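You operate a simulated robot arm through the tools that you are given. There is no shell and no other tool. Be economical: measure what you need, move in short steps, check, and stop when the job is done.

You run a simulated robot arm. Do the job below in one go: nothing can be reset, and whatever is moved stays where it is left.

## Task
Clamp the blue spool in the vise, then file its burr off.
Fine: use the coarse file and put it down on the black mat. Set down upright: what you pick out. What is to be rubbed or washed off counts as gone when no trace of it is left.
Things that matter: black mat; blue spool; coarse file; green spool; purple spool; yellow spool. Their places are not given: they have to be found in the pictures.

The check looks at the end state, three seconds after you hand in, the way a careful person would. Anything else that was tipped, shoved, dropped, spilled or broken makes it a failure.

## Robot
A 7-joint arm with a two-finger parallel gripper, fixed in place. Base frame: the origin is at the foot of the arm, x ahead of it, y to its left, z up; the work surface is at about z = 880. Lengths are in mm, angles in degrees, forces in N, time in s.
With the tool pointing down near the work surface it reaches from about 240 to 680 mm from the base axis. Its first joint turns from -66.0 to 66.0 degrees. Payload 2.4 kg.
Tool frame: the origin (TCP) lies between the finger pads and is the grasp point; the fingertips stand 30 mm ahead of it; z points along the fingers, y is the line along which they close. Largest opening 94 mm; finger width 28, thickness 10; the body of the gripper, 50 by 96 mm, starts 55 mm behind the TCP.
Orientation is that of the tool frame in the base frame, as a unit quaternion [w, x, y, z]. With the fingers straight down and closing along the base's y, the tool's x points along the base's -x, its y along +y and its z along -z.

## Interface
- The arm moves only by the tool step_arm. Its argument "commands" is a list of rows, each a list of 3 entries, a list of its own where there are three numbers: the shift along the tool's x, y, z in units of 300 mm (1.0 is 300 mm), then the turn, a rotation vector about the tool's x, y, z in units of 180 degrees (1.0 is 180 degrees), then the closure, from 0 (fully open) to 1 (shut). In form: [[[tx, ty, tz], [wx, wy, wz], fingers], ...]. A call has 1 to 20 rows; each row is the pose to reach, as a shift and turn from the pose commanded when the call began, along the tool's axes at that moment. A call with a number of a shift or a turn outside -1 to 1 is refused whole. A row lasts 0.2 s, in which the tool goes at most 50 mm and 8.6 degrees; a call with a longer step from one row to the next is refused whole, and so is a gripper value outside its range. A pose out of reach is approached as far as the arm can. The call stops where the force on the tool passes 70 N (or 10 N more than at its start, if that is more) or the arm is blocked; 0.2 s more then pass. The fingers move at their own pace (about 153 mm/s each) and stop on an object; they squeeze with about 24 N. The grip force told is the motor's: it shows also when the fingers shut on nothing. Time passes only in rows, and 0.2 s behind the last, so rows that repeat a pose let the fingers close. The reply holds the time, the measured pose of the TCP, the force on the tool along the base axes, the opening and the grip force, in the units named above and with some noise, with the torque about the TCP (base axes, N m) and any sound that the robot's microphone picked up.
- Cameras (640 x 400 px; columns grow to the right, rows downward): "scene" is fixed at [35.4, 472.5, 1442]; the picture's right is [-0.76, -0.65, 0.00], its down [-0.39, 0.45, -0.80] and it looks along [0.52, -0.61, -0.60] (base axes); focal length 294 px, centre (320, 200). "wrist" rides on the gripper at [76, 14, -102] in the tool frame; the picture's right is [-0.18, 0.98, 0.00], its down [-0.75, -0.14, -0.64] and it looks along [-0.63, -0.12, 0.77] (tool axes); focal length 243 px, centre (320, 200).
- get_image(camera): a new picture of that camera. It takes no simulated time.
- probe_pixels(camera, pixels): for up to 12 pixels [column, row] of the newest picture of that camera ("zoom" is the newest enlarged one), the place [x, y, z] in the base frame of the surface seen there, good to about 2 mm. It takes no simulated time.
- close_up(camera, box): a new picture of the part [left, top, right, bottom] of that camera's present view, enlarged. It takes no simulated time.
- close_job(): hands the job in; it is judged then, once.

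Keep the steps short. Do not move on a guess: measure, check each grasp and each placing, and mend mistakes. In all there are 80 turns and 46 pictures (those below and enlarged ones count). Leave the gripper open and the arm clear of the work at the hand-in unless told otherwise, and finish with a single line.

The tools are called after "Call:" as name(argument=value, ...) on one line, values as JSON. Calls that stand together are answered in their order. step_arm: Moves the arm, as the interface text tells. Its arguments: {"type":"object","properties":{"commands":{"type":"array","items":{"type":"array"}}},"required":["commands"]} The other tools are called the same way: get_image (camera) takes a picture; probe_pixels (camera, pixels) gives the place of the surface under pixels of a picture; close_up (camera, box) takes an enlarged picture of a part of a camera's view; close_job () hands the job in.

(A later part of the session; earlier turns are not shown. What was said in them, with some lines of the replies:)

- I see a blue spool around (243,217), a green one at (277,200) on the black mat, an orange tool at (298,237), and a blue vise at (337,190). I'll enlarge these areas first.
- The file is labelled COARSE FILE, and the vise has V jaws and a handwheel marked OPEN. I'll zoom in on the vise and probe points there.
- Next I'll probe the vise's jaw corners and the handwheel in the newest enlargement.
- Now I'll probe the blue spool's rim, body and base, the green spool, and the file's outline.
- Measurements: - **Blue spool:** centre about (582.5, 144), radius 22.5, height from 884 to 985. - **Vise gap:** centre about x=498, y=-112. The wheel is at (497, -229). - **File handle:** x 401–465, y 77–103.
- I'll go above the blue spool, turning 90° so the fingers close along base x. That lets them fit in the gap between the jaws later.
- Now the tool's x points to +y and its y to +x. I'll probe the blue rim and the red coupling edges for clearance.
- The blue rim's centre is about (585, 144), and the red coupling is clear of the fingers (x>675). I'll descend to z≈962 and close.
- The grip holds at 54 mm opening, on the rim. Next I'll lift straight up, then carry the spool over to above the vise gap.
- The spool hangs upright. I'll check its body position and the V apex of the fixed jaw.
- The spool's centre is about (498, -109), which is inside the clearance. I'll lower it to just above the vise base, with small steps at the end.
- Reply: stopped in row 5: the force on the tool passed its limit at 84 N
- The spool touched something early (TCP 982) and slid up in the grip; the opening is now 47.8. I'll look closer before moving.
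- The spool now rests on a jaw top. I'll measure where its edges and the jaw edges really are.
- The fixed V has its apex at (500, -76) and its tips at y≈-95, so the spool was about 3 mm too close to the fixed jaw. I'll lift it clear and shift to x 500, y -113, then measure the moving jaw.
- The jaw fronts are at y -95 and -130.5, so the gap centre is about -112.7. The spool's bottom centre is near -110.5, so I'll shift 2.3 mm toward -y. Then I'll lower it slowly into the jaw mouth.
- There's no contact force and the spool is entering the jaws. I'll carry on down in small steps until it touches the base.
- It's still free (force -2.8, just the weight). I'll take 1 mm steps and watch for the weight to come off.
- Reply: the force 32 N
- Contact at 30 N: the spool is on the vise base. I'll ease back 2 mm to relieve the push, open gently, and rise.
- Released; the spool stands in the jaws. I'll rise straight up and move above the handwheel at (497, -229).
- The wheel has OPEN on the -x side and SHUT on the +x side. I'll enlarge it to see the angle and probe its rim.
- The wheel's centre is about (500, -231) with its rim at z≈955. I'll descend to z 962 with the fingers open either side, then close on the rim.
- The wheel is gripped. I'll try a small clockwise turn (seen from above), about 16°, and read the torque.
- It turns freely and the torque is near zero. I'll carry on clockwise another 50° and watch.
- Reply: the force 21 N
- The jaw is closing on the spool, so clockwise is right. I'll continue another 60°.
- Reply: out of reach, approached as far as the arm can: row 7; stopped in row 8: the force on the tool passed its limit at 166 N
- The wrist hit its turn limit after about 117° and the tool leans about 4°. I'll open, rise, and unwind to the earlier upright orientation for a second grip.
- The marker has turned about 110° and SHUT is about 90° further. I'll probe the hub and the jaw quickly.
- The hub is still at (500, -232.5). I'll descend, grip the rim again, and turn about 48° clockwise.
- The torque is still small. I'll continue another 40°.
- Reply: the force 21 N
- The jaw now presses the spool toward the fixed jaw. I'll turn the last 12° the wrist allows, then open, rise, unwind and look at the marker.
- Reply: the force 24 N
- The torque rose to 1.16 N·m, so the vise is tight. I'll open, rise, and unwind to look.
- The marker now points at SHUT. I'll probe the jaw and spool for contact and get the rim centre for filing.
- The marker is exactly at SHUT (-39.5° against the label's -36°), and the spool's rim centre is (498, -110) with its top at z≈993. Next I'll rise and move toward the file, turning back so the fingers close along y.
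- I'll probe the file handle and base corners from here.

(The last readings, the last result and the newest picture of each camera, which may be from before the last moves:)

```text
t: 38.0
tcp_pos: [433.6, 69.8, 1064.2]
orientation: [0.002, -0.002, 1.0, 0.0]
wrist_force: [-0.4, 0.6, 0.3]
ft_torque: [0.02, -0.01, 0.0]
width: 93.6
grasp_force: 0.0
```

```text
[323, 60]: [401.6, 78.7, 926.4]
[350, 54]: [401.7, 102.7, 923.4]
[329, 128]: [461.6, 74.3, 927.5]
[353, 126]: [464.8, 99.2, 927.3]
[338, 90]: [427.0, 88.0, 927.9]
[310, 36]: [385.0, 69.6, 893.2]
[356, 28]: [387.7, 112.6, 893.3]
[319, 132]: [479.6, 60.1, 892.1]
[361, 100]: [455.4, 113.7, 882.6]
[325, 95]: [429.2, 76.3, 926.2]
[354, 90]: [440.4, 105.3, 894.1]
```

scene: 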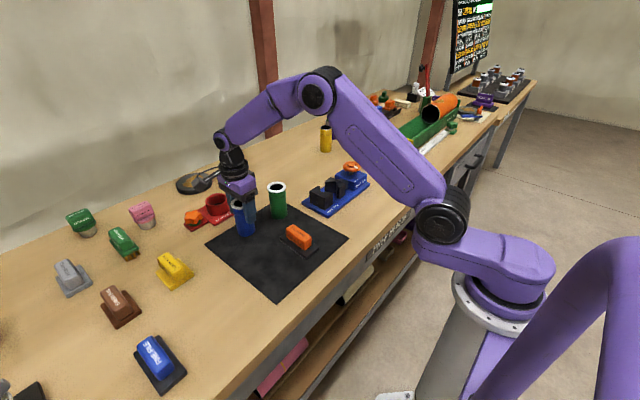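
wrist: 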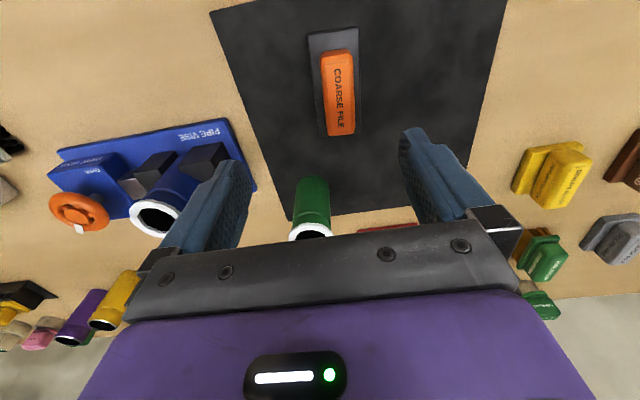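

The handle centre is (433, 89) with its top at 928, base top at 893.5, and yaw about -3.5°. I'll align, descend to z≈927 and close on the handle.

Call:
step_arm(commands=[[[0, 0.067, 0.02], [0, 0, 0.0194], 0], [[0, 0.067, 0.15], [0, 0, 0.0194], 0], [[0, 0.067, 0.28], [0, 0, 0.0194], 0], [[0, 0.067, 0.38], [0, 0, 0.0194], 0], [[0, 0.067, 0.43], [0, 0, 0.0194], 0], [[0, 0.067, 0.448], [0, 0, 0.0194], 0], [[0, 0.067, 0.453], [0, 0, 0.0194], 0], [[0, 0.067, 0.453], [0, 0, 0.0194], 0.5], [[0, 0.067, 0.453], [0, 0, 0.0194], 0.9], [[0, 0.067, 0.453], [0, 0, 0.0194], 0.9]])

```text
t: 40.2
tcp_pos: [435.1, 89.5, 926.0]
orientation: [0.002, 0.031, 1.0, 0.0]
wrist_force: [-0.2, -2.3, -0.4]
ft_torque: [-0.06, -0.07, -0.04]
width: 34.4
grasp_force: 24.2
```

Gripped at 34 mm. I'll lift straight up 140 mm and check the hold.

Call:
step_arm(commands=[[[0, 0, -0.03], [0, 0, 0], 0.9], [[0, 0, -0.15], [0, 0, 0], 0.9], [[0, 0, -0.3], [0, 0, 0], 0.9], [[0, 0, -0.45], [0, 0, 0], 0.9], [[0, 0, -0.45], [0, 0, 0], 0.9]])

Call:
close_up(camera="scene", box=[220, 110, 380, 260])

```text
t: 41.4
tcp_pos: [435.3, 89.0, 1061.4]
orientation: [0.002, 0.029, 1.0, -0.001]
wrist_force: [-0.1, -0.3, -2.0]
ft_torque: [-0.02, 0.02, 0.0]
width: 34.5
grasp_force: 23.7
```

```text
2.67 times, centred on (300, 185) of scene
```

zoom: 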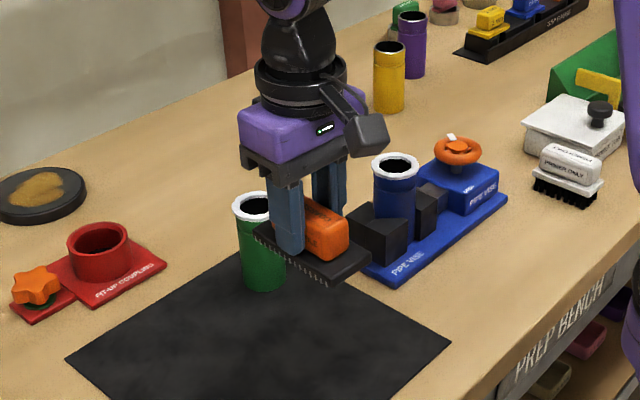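

The file hangs level. I'll carry it at this height to above the spool rim at (498, -110).

Call:
step_arm(commands=[[[-0.05, -0.13, -0.02], [0, 0, 0], 0.9], [[-0.1, -0.26, -0.02], [0, 0, 0], 0.9], [[-0.15, -0.39, -0.02], [0, 0, 0], 0.9], [[-0.2, -0.52, -0.02], [0, 0, 0], 0.9], [[-0.2507, -0.649, -0.02], [0, 0, 0], 0.9], [[-0.2507, -0.649, -0.02], [0, 0, 0], 0.9]])

Call:
close_up(camera="scene", box=[285, 110, 385, 210])

```text
t: 42.8
tcp_pos: [495.9, -110.4, 1069.2]
orientation: [0.002, 0.03, 1.0, 0.0]
wrist_force: [1.5, 0.4, -3.3]
ft_torque: [0.01, 0.0, 0.03]
width: 34.3
grasp_force: 23.9
```

```text
4.00 times, centred on (335, 160) of scene
```

zoom: 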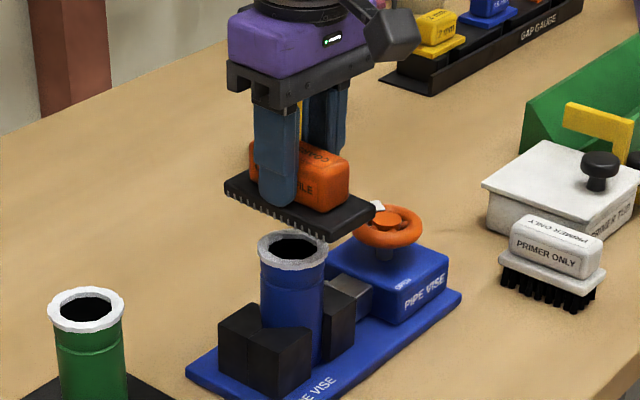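

The file is above the spool. I'll descend gently to touch the rim (expected at TCP z≈1035.5).

Call:
step_arm(commands=[[[0, 0, 0.06], [0, 0, 0], 0.9], [[0, 0, 0.1], [0, 0, 0], 0.9], [[0, 0, 0.107], [0, 0, 0], 0.9], [[0, 0, 0.111], [0, 0, 0], 0.9], [[0, 0, 0.111], [0, 0, 0], 0.9]])

```text
t: 44.0
tcp_pos: [497.0, -110.2, 1035.1]
orientation: [0.002, 0.031, 1.0, 0.0]
wrist_force: [-0.9, -0.9, 6.4]
ft_torque: [0.18, 0.07, 0.01]
width: 34.1
grasp_force: 24.4
```

Light contact, about 9 N. I'll rub back and forth along the file's length, with offsets to either side to cover the whole rim.

Call:
step_arm(commands=[[[0.06, 0, 0.001], [0, 0, 0], 0.9], [[-0.06, 0, 0.001], [0, 0, 0], 0.9], [[0.06, 0, 0.001], [0, 0, 0], 0.9], [[-0.06, 0, 0.001], [0, 0, 0], 0.9], [[0.06, 0.03, 0.001], [0, 0, 0], 0.9], [[-0.06, 0.03, 0.001], [0, 0, 0], 0.9], [[0.06, 0.03, 0.001], [0, 0, 0], 0.9], [[-0.06, 0.03, 0.001], [0, 0, 0], 0.9], [[0.06, 0, 0.001], [0, 0, 0], 0.9], [[-0.06, 0, 0.001], [0, 0, 0], 0.9], [[0.06, -0.03, 0.001], [0, 0, 0], 0.9], [[-0.06, -0.03, 0.001], [0, 0, 0], 0.9], [[0.06, -0.03, 0.001], [0, 0, 0], 0.9], [[-0.06, -0.03, 0.001], [0, 0, 0], 0.9], [[0.06, 0, 0.001], [0, 0, 0], 0.9], [[-0.06, 0, 0.001], [0, 0, 0], 0.9], [[0.06, 0, 0.001], [0, 0, 0], 0.9], [[-0.06, 0, 0.001], [0, 0, 0], 0.9], [[0, 0, 0.001], [0, 0, 0], 0.9]])

Call:
close_up(camera="scene", box=[285, 110, 385, 210])

```text
t: 48.0
tcp_pos: [498.4, -108.9, 1034.3]
orientation: [0.002, 0.03, 1.0, 0.0]
wrist_force: [-0.3, 0.8, -1.4]
ft_torque: [0.03, -0.02, 0.0]
width: 34.2
grasp_force: 24.3
```

```text
4.00 times, centred on (335, 160) of scene
```

zoom: 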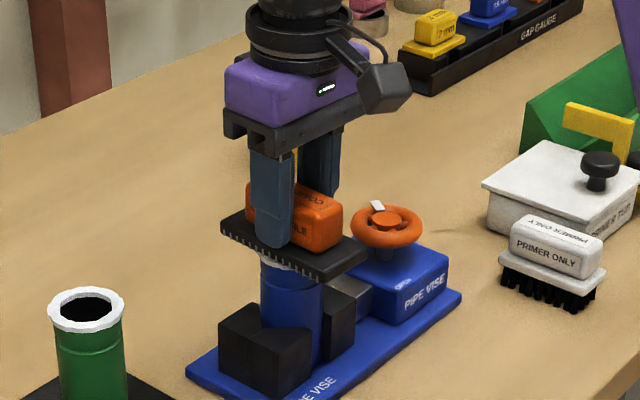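

The contact force fell to about zero, so either material came off or the file shifted in the grip. I'll lift 40 mm and look at the rim.

Call:
step_arm(commands=[[[0, 0, -0.05], [0, 0, 0], 0.9], [[0, 0, -0.14], [0, 0, 0], 0.9], [[0, 0, -0.14], [0, 0, 0], 0.9]])

Call:
close_up(camera="scene", box=[300, 130, 370, 200])

```text
t: 48.8
tcp_pos: [499.6, -108.0, 1078.3]
orientation: [0.001, 0.03, 1.0, 0.0]
wrist_force: [1.0, 0.2, -2.6]
ft_torque: [-0.01, 0.0, -0.03]
width: 34.3
grasp_force: 24.0
```

```text
5.71 times, centred on (335, 165) of scene
```

zoom: 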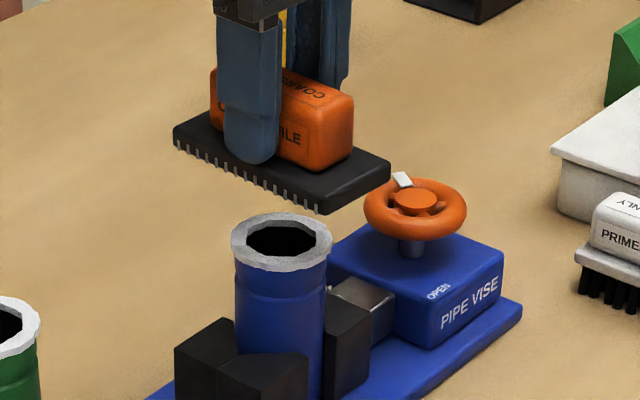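

The rim is greyer but not gone yet. I'll probe the rim height and the file's underside edge.

Call:
probe_pixels(camera="zoom", pixels=[[238, 240], [280, 262], [325, 242], [280, 218], [200, 158], [300, 205], [280, 290], [350, 192]])

```text
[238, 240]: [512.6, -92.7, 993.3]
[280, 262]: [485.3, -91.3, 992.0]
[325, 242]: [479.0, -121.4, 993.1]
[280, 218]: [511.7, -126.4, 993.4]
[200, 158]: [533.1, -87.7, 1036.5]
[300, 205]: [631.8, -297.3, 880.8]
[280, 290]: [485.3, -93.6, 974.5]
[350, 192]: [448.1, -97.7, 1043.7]
```

The rim is still at z 993. I'll go down again, about 2 mm lower than before, and check the force first.

Call:
step_arm(commands=[[[0, 0, 0.08], [0, 0, 0], 0.9], [[0, 0, 0.135], [0, 0, 0], 0.9], [[0, 0, 0.145], [0, 0, 0], 0.9], [[0, 0, 0.148], [0, 0, 0], 0.9], [[0, 0, 0.148], [0, 0, 0], 0.9]])

```text
t: 50.0
tcp_pos: [498.6, -109.2, 1034.7]
orientation: [0.003, 0.029, 1.0, 0.0]
wrist_force: [-3.6, 3.4, 19.3]
ft_torque: [0.06, 0.09, -0.05]
width: 34.4
grasp_force: 23.5
```

The press is about 20 N. I'll stroke again with the same pattern, a bit deeper as it goes.

Call:
step_arm(commands=[[[0.06, 0, 0], [0, 0, 0], 0.9], [[-0.06, 0, 0], [0, 0, 0], 0.9], [[0.06, 0, 0.001], [0, 0, 0], 0.9], [[-0.06, 0, 0.001], [0, 0, 0], 0.9], [[0.06, 0, 0.001], [0, 0, 0], 0.9], [[-0.06, 0, 0.001], [0, 0, 0], 0.9], [[0.06, 0.025, 0.001], [0, 0, 0], 0.9], [[-0.06, 0.025, 0.001], [0, 0, 0], 0.9], [[0.06, 0.025, 0.001], [0, 0, 0], 0.9], [[-0.06, 0.025, 0.001], [0, 0, 0], 0.9], [[0.06, 0, 0.001], [0, 0, 0], 0.9], [[-0.06, 0, 0.001], [0, 0, 0], 0.9], [[0.06, -0.025, 0.001], [0, 0, 0], 0.9], [[-0.06, -0.025, 0.001], [0, 0, 0], 0.9], [[0.06, -0.025, 0.001], [0, 0, 0], 0.9], [[-0.06, -0.025, 0.001], [0, 0, 0], 0.9], [[0.06, 0, 0.001], [0, 0, 0], 0.9], [[-0.06, 0, 0.001], [0, 0, 0], 0.9], [[0, 0, 0.001], [0, 0, 0], 0.9]])

```text
t: 54.0
tcp_pos: [499.0, -108.5, 1034.3]
orientation: [0.008, 0.029, 1.0, 0.0]
wrist_force: [10.6, 0.2, 29.2]
ft_torque: [0.11, 0.25, -0.07]
width: 34.4
grasp_force: 23.6
```

The press is holding at 29 N. One more round of strokes, then I'll look.

Call:
step_arm(commands=[[[0.06, 0, 0], [0, 0, 0], 0.9], [[-0.06, 0, 0], [0, 0, 0], 0.9], [[0.06, 0.015, 0], [0, 0, 0], 0.9], [[-0.06, 0.015, 0], [0, 0, 0], 0.9], [[0.06, 0.03, 0], [0, 0, 0], 0.9], [[-0.06, 0.03, 0], [0, 0, 0], 0.9], [[0.06, 0.015, 0], [0, 0, 0], 0.9], [[-0.06, 0.015, 0], [0, 0, 0], 0.9], [[0.06, 0, 0], [0, 0, 0], 0.9], [[-0.06, 0, 0], [0, 0, 0], 0.9], [[0.06, -0.015, 0], [0, 0, 0], 0.9], [[-0.06, -0.015, 0], [0, 0, 0], 0.9], [[0.06, -0.03, 0], [0, 0, 0], 0.9], [[-0.06, -0.03, 0], [0, 0, 0], 0.9], [[0.06, -0.015, 0], [0, 0, 0], 0.9], [[-0.06, -0.015, 0], [0, 0, 0], 0.9], [[0, 0, 0], [0, 0, 0], 0.9], [[0, 0, -0.14], [0, 0, 0], 0.9], [[0, 0, -0.14], [0, 0, 0], 0.9]])

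Call:
close_up(camera="scene", box=[300, 130, 370, 200])

```text
t: 58.0
tcp_pos: [496.5, -110.7, 1075.7]
orientation: [0.0, 0.03, 1.0, 0.0]
wrist_force: [-1.3, 0.7, -3.1]
ft_torque: [-0.02, 0.01, 0.04]
width: 34.4
grasp_force: 24.0
```

```text
5.71 times, centred on (335, 165) of scene
```

zoom: 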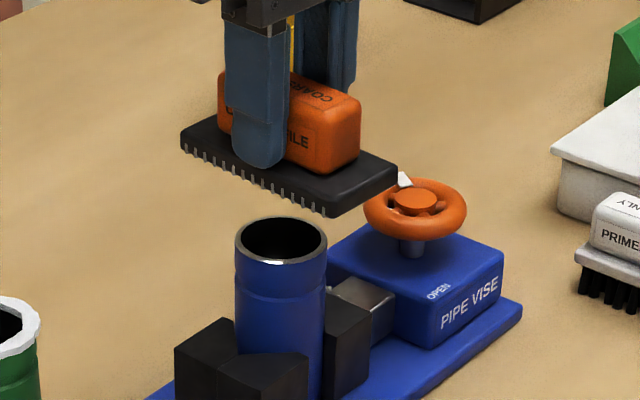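

The burr is gone, except possibly a bright spot at the front lip, around (275,262). I'll zoom in tightly to tell a glint from a remnant.

Call:
close_up(camera="scene", box=[322, 150, 346, 166])

Call:
close_up(camera="wrist", box=[250, 80, 410, 200])

```text
16.00 times, centred on (334, 158) of scene
```

zoom: 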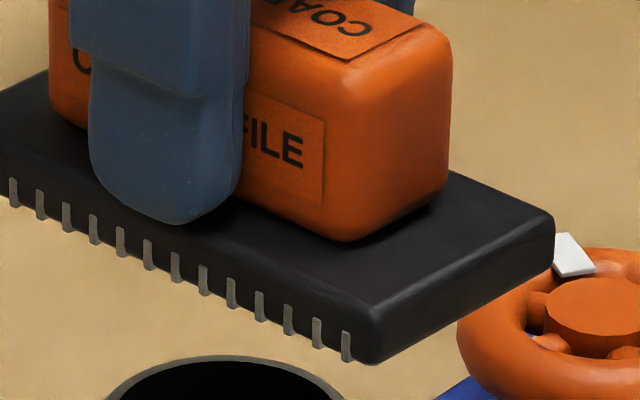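

```text
3.33 times, centred on (330, 140) of wrist
```

zoom: 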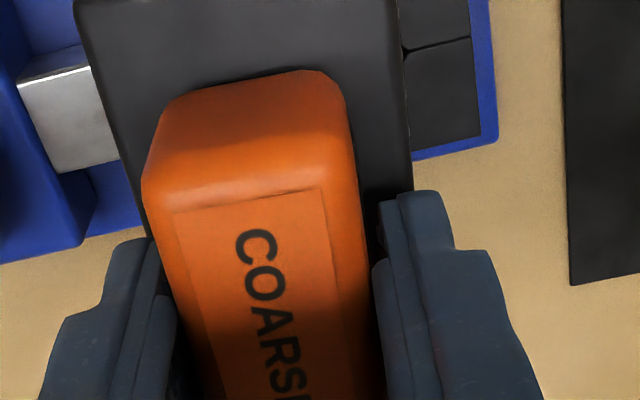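

Call:
close_up(camera="scene", box=[320, 164, 344, 180])

```text
16.00 times, centred on (332, 172) of scene
```

zoom: 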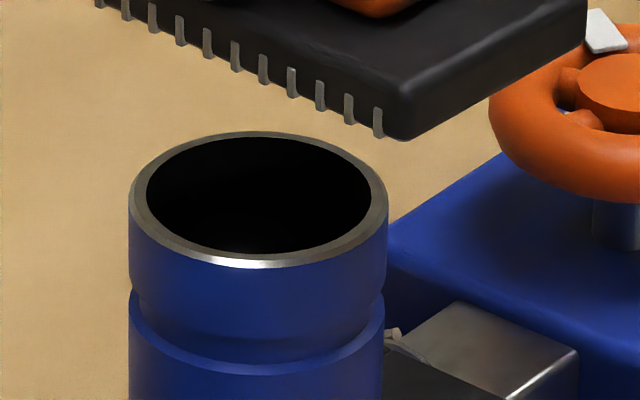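

The rim is clean bare metal with a glint, so the burr is fully gone. I'll carry the file back over its old place on the black mat.

Call:
step_arm(commands=[[[0.05, 0.13, 0], [0, 0, 0], 0.9], [[0.1, 0.26, 0], [0, 0, 0], 0.9], [[0.15, 0.39, 0], [0, 0, 0], 0.9], [[0.2, 0.52, 0], [0, 0, 0], 0.9], [[0.2507, 0.649, 0], [0, 0, 0], 0.9], [[0.2507, 0.649, 0], [0, 0, 0], 0.9], [[0.2507, 0.649, 0.12], [0, 0, 0], 0.9], [[0.2507, 0.649, 0.25], [0, 0, 0], 0.9], [[0.2507, 0.649, 0.37], [0, 0, 0], 0.9], [[0.2507, 0.649, 0.44], [0, 0, 0], 0.9], [[0.2507, 0.649, 0.47], [0, 0, 0], 0.9], [[0.2507, 0.649, 0.47], [0, 0, 0], 0.9]])

Call:
close_up(camera="scene", box=[220, 160, 380, 280])

```text
t: 60.6
tcp_pos: [435.0, 89.2, 932.6]
orientation: [0.002, 0.03, 1.0, 0.0]
wrist_force: [0.4, 0.1, -3.0]
ft_torque: [-0.02, 0.04, 0.03]
width: 34.6
grasp_force: 24.2
```

```text
3.33 times, centred on (300, 220) of scene
```

zoom: 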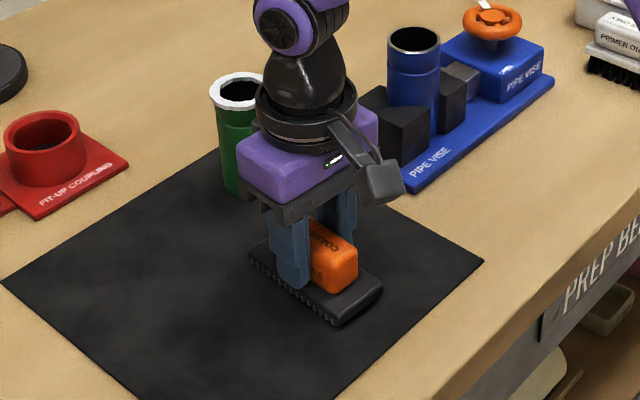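

The file is about 6 mm above the mat and level. I'll lower it in millimetre steps until it touches.

Call:
step_arm(commands=[[[0, 0, 0.008], [0, 0, 0], 0.9], [[0, 0, 0.014], [0, 0, 0], 0.9], [[0, 0, 0.018], [0, 0, 0], 0.9], [[0, 0, 0.018], [0, 0, 0], 0.9]])

```text
t: 61.6
tcp_pos: [434.4, 89.8, 928.2]
orientation: [0.002, 0.029, 1.0, 0.001]
wrist_force: [-1.4, 0.0, -2.6]
ft_torque: [0.04, 0.01, -0.02]
width: 34.2
grasp_force: 23.7
```

Still hanging; lowering further.

Call:
step_arm(commands=[[[0, 0, 0.003], [0, 0, 0], 0.9], [[0, 0, 0.006], [0, 0, 0], 0.9], [[0, 0, 0.008], [0, 0, 0], 0.9], [[0, 0, 0.008], [0, 0, 0], 0.9]])

```text
t: 62.6
tcp_pos: [434.8, 90.2, 925.1]
orientation: [0.001, 0.03, 1.0, -0.001]
wrist_force: [-0.1, 0.3, -3.6]
ft_torque: [0.0, 0.02, -0.01]
width: 34.2
grasp_force: 24.0
```

Call:
step_arm(commands=[[[0, 0, 0.003], [0, 0, 0], 0.9], [[0, 0, 0.006], [0, 0, 0], 0.9], [[0, 0, 0.006], [0, 0, 0], 0.9]])

```text
t: 63.4
tcp_pos: [434.7, 91.4, 925.1]
orientation: [0.004, 0.029, 1.0, 0.0]
wrist_force: [-7.3, 0.1, 49.5]
ft_torque: [-0.11, 0.87, -0.02]
width: 34.1
grasp_force: 23.8
```

It touched firmly. I'll ease back about 1.5 mm, then open and rise straight up.

Call:
step_arm(commands=[[[0, 0, -0.005], [0, 0, 0], 0.9], [[0, 0, -0.005], [0, 0, 0], 0.9], [[0, 0, -0.005], [0, 0, 0], 0.5], [[0, 0, -0.005], [0, 0, 0], 0.2], [[0, 0, -0.005], [0, 0, 0], 0], [[0, 0, -0.1], [0, 0, 0], 0], [[0, 0, -0.25], [0, 0, 0], 0], [[0, 0, -0.4], [0, 0, 0], 0], [[0, 0, -0.55], [0, 0, 0], 0], [[0, 0, -0.7], [0, 0, 0], 0], [[0, 0, -0.7], [0, 0, 0], 0]])

Call:
get_image(camera="scene")

Call:
close_up(camera="scene", box=[220, 145, 380, 270])

```text
t: 65.8
tcp_pos: [435.3, 89.1, 1132.8]
orientation: [0.001, 0.03, 1.0, -0.001]
wrist_force: [0.0, -0.1, -1.2]
ft_torque: [0.0, 0.0, 0.01]
width: 94.0
grasp_force: 0.0
```

```text
5 pictures are left
```

scene: 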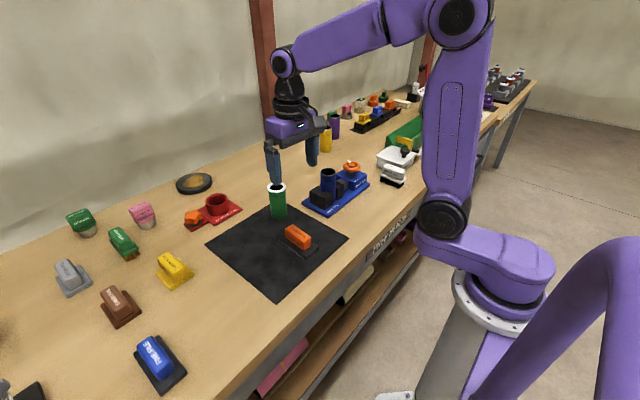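

```text
3.20 times, centred on (300, 208) of scene
```

zoom: 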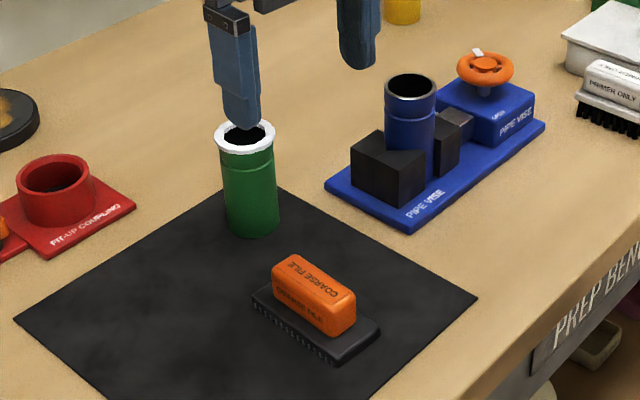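

The file lies upright on the mat, the spool is clamped and clean, the wheel is at SHUT, and the other spools haven't moved. The gripper is open and clear, so I'm handing in.

Call:
close_job()

```text
The job is handed in.
```

The blue spool is clamped in the vise with its burr filed off, and the coarse file is back upright on the black mat.
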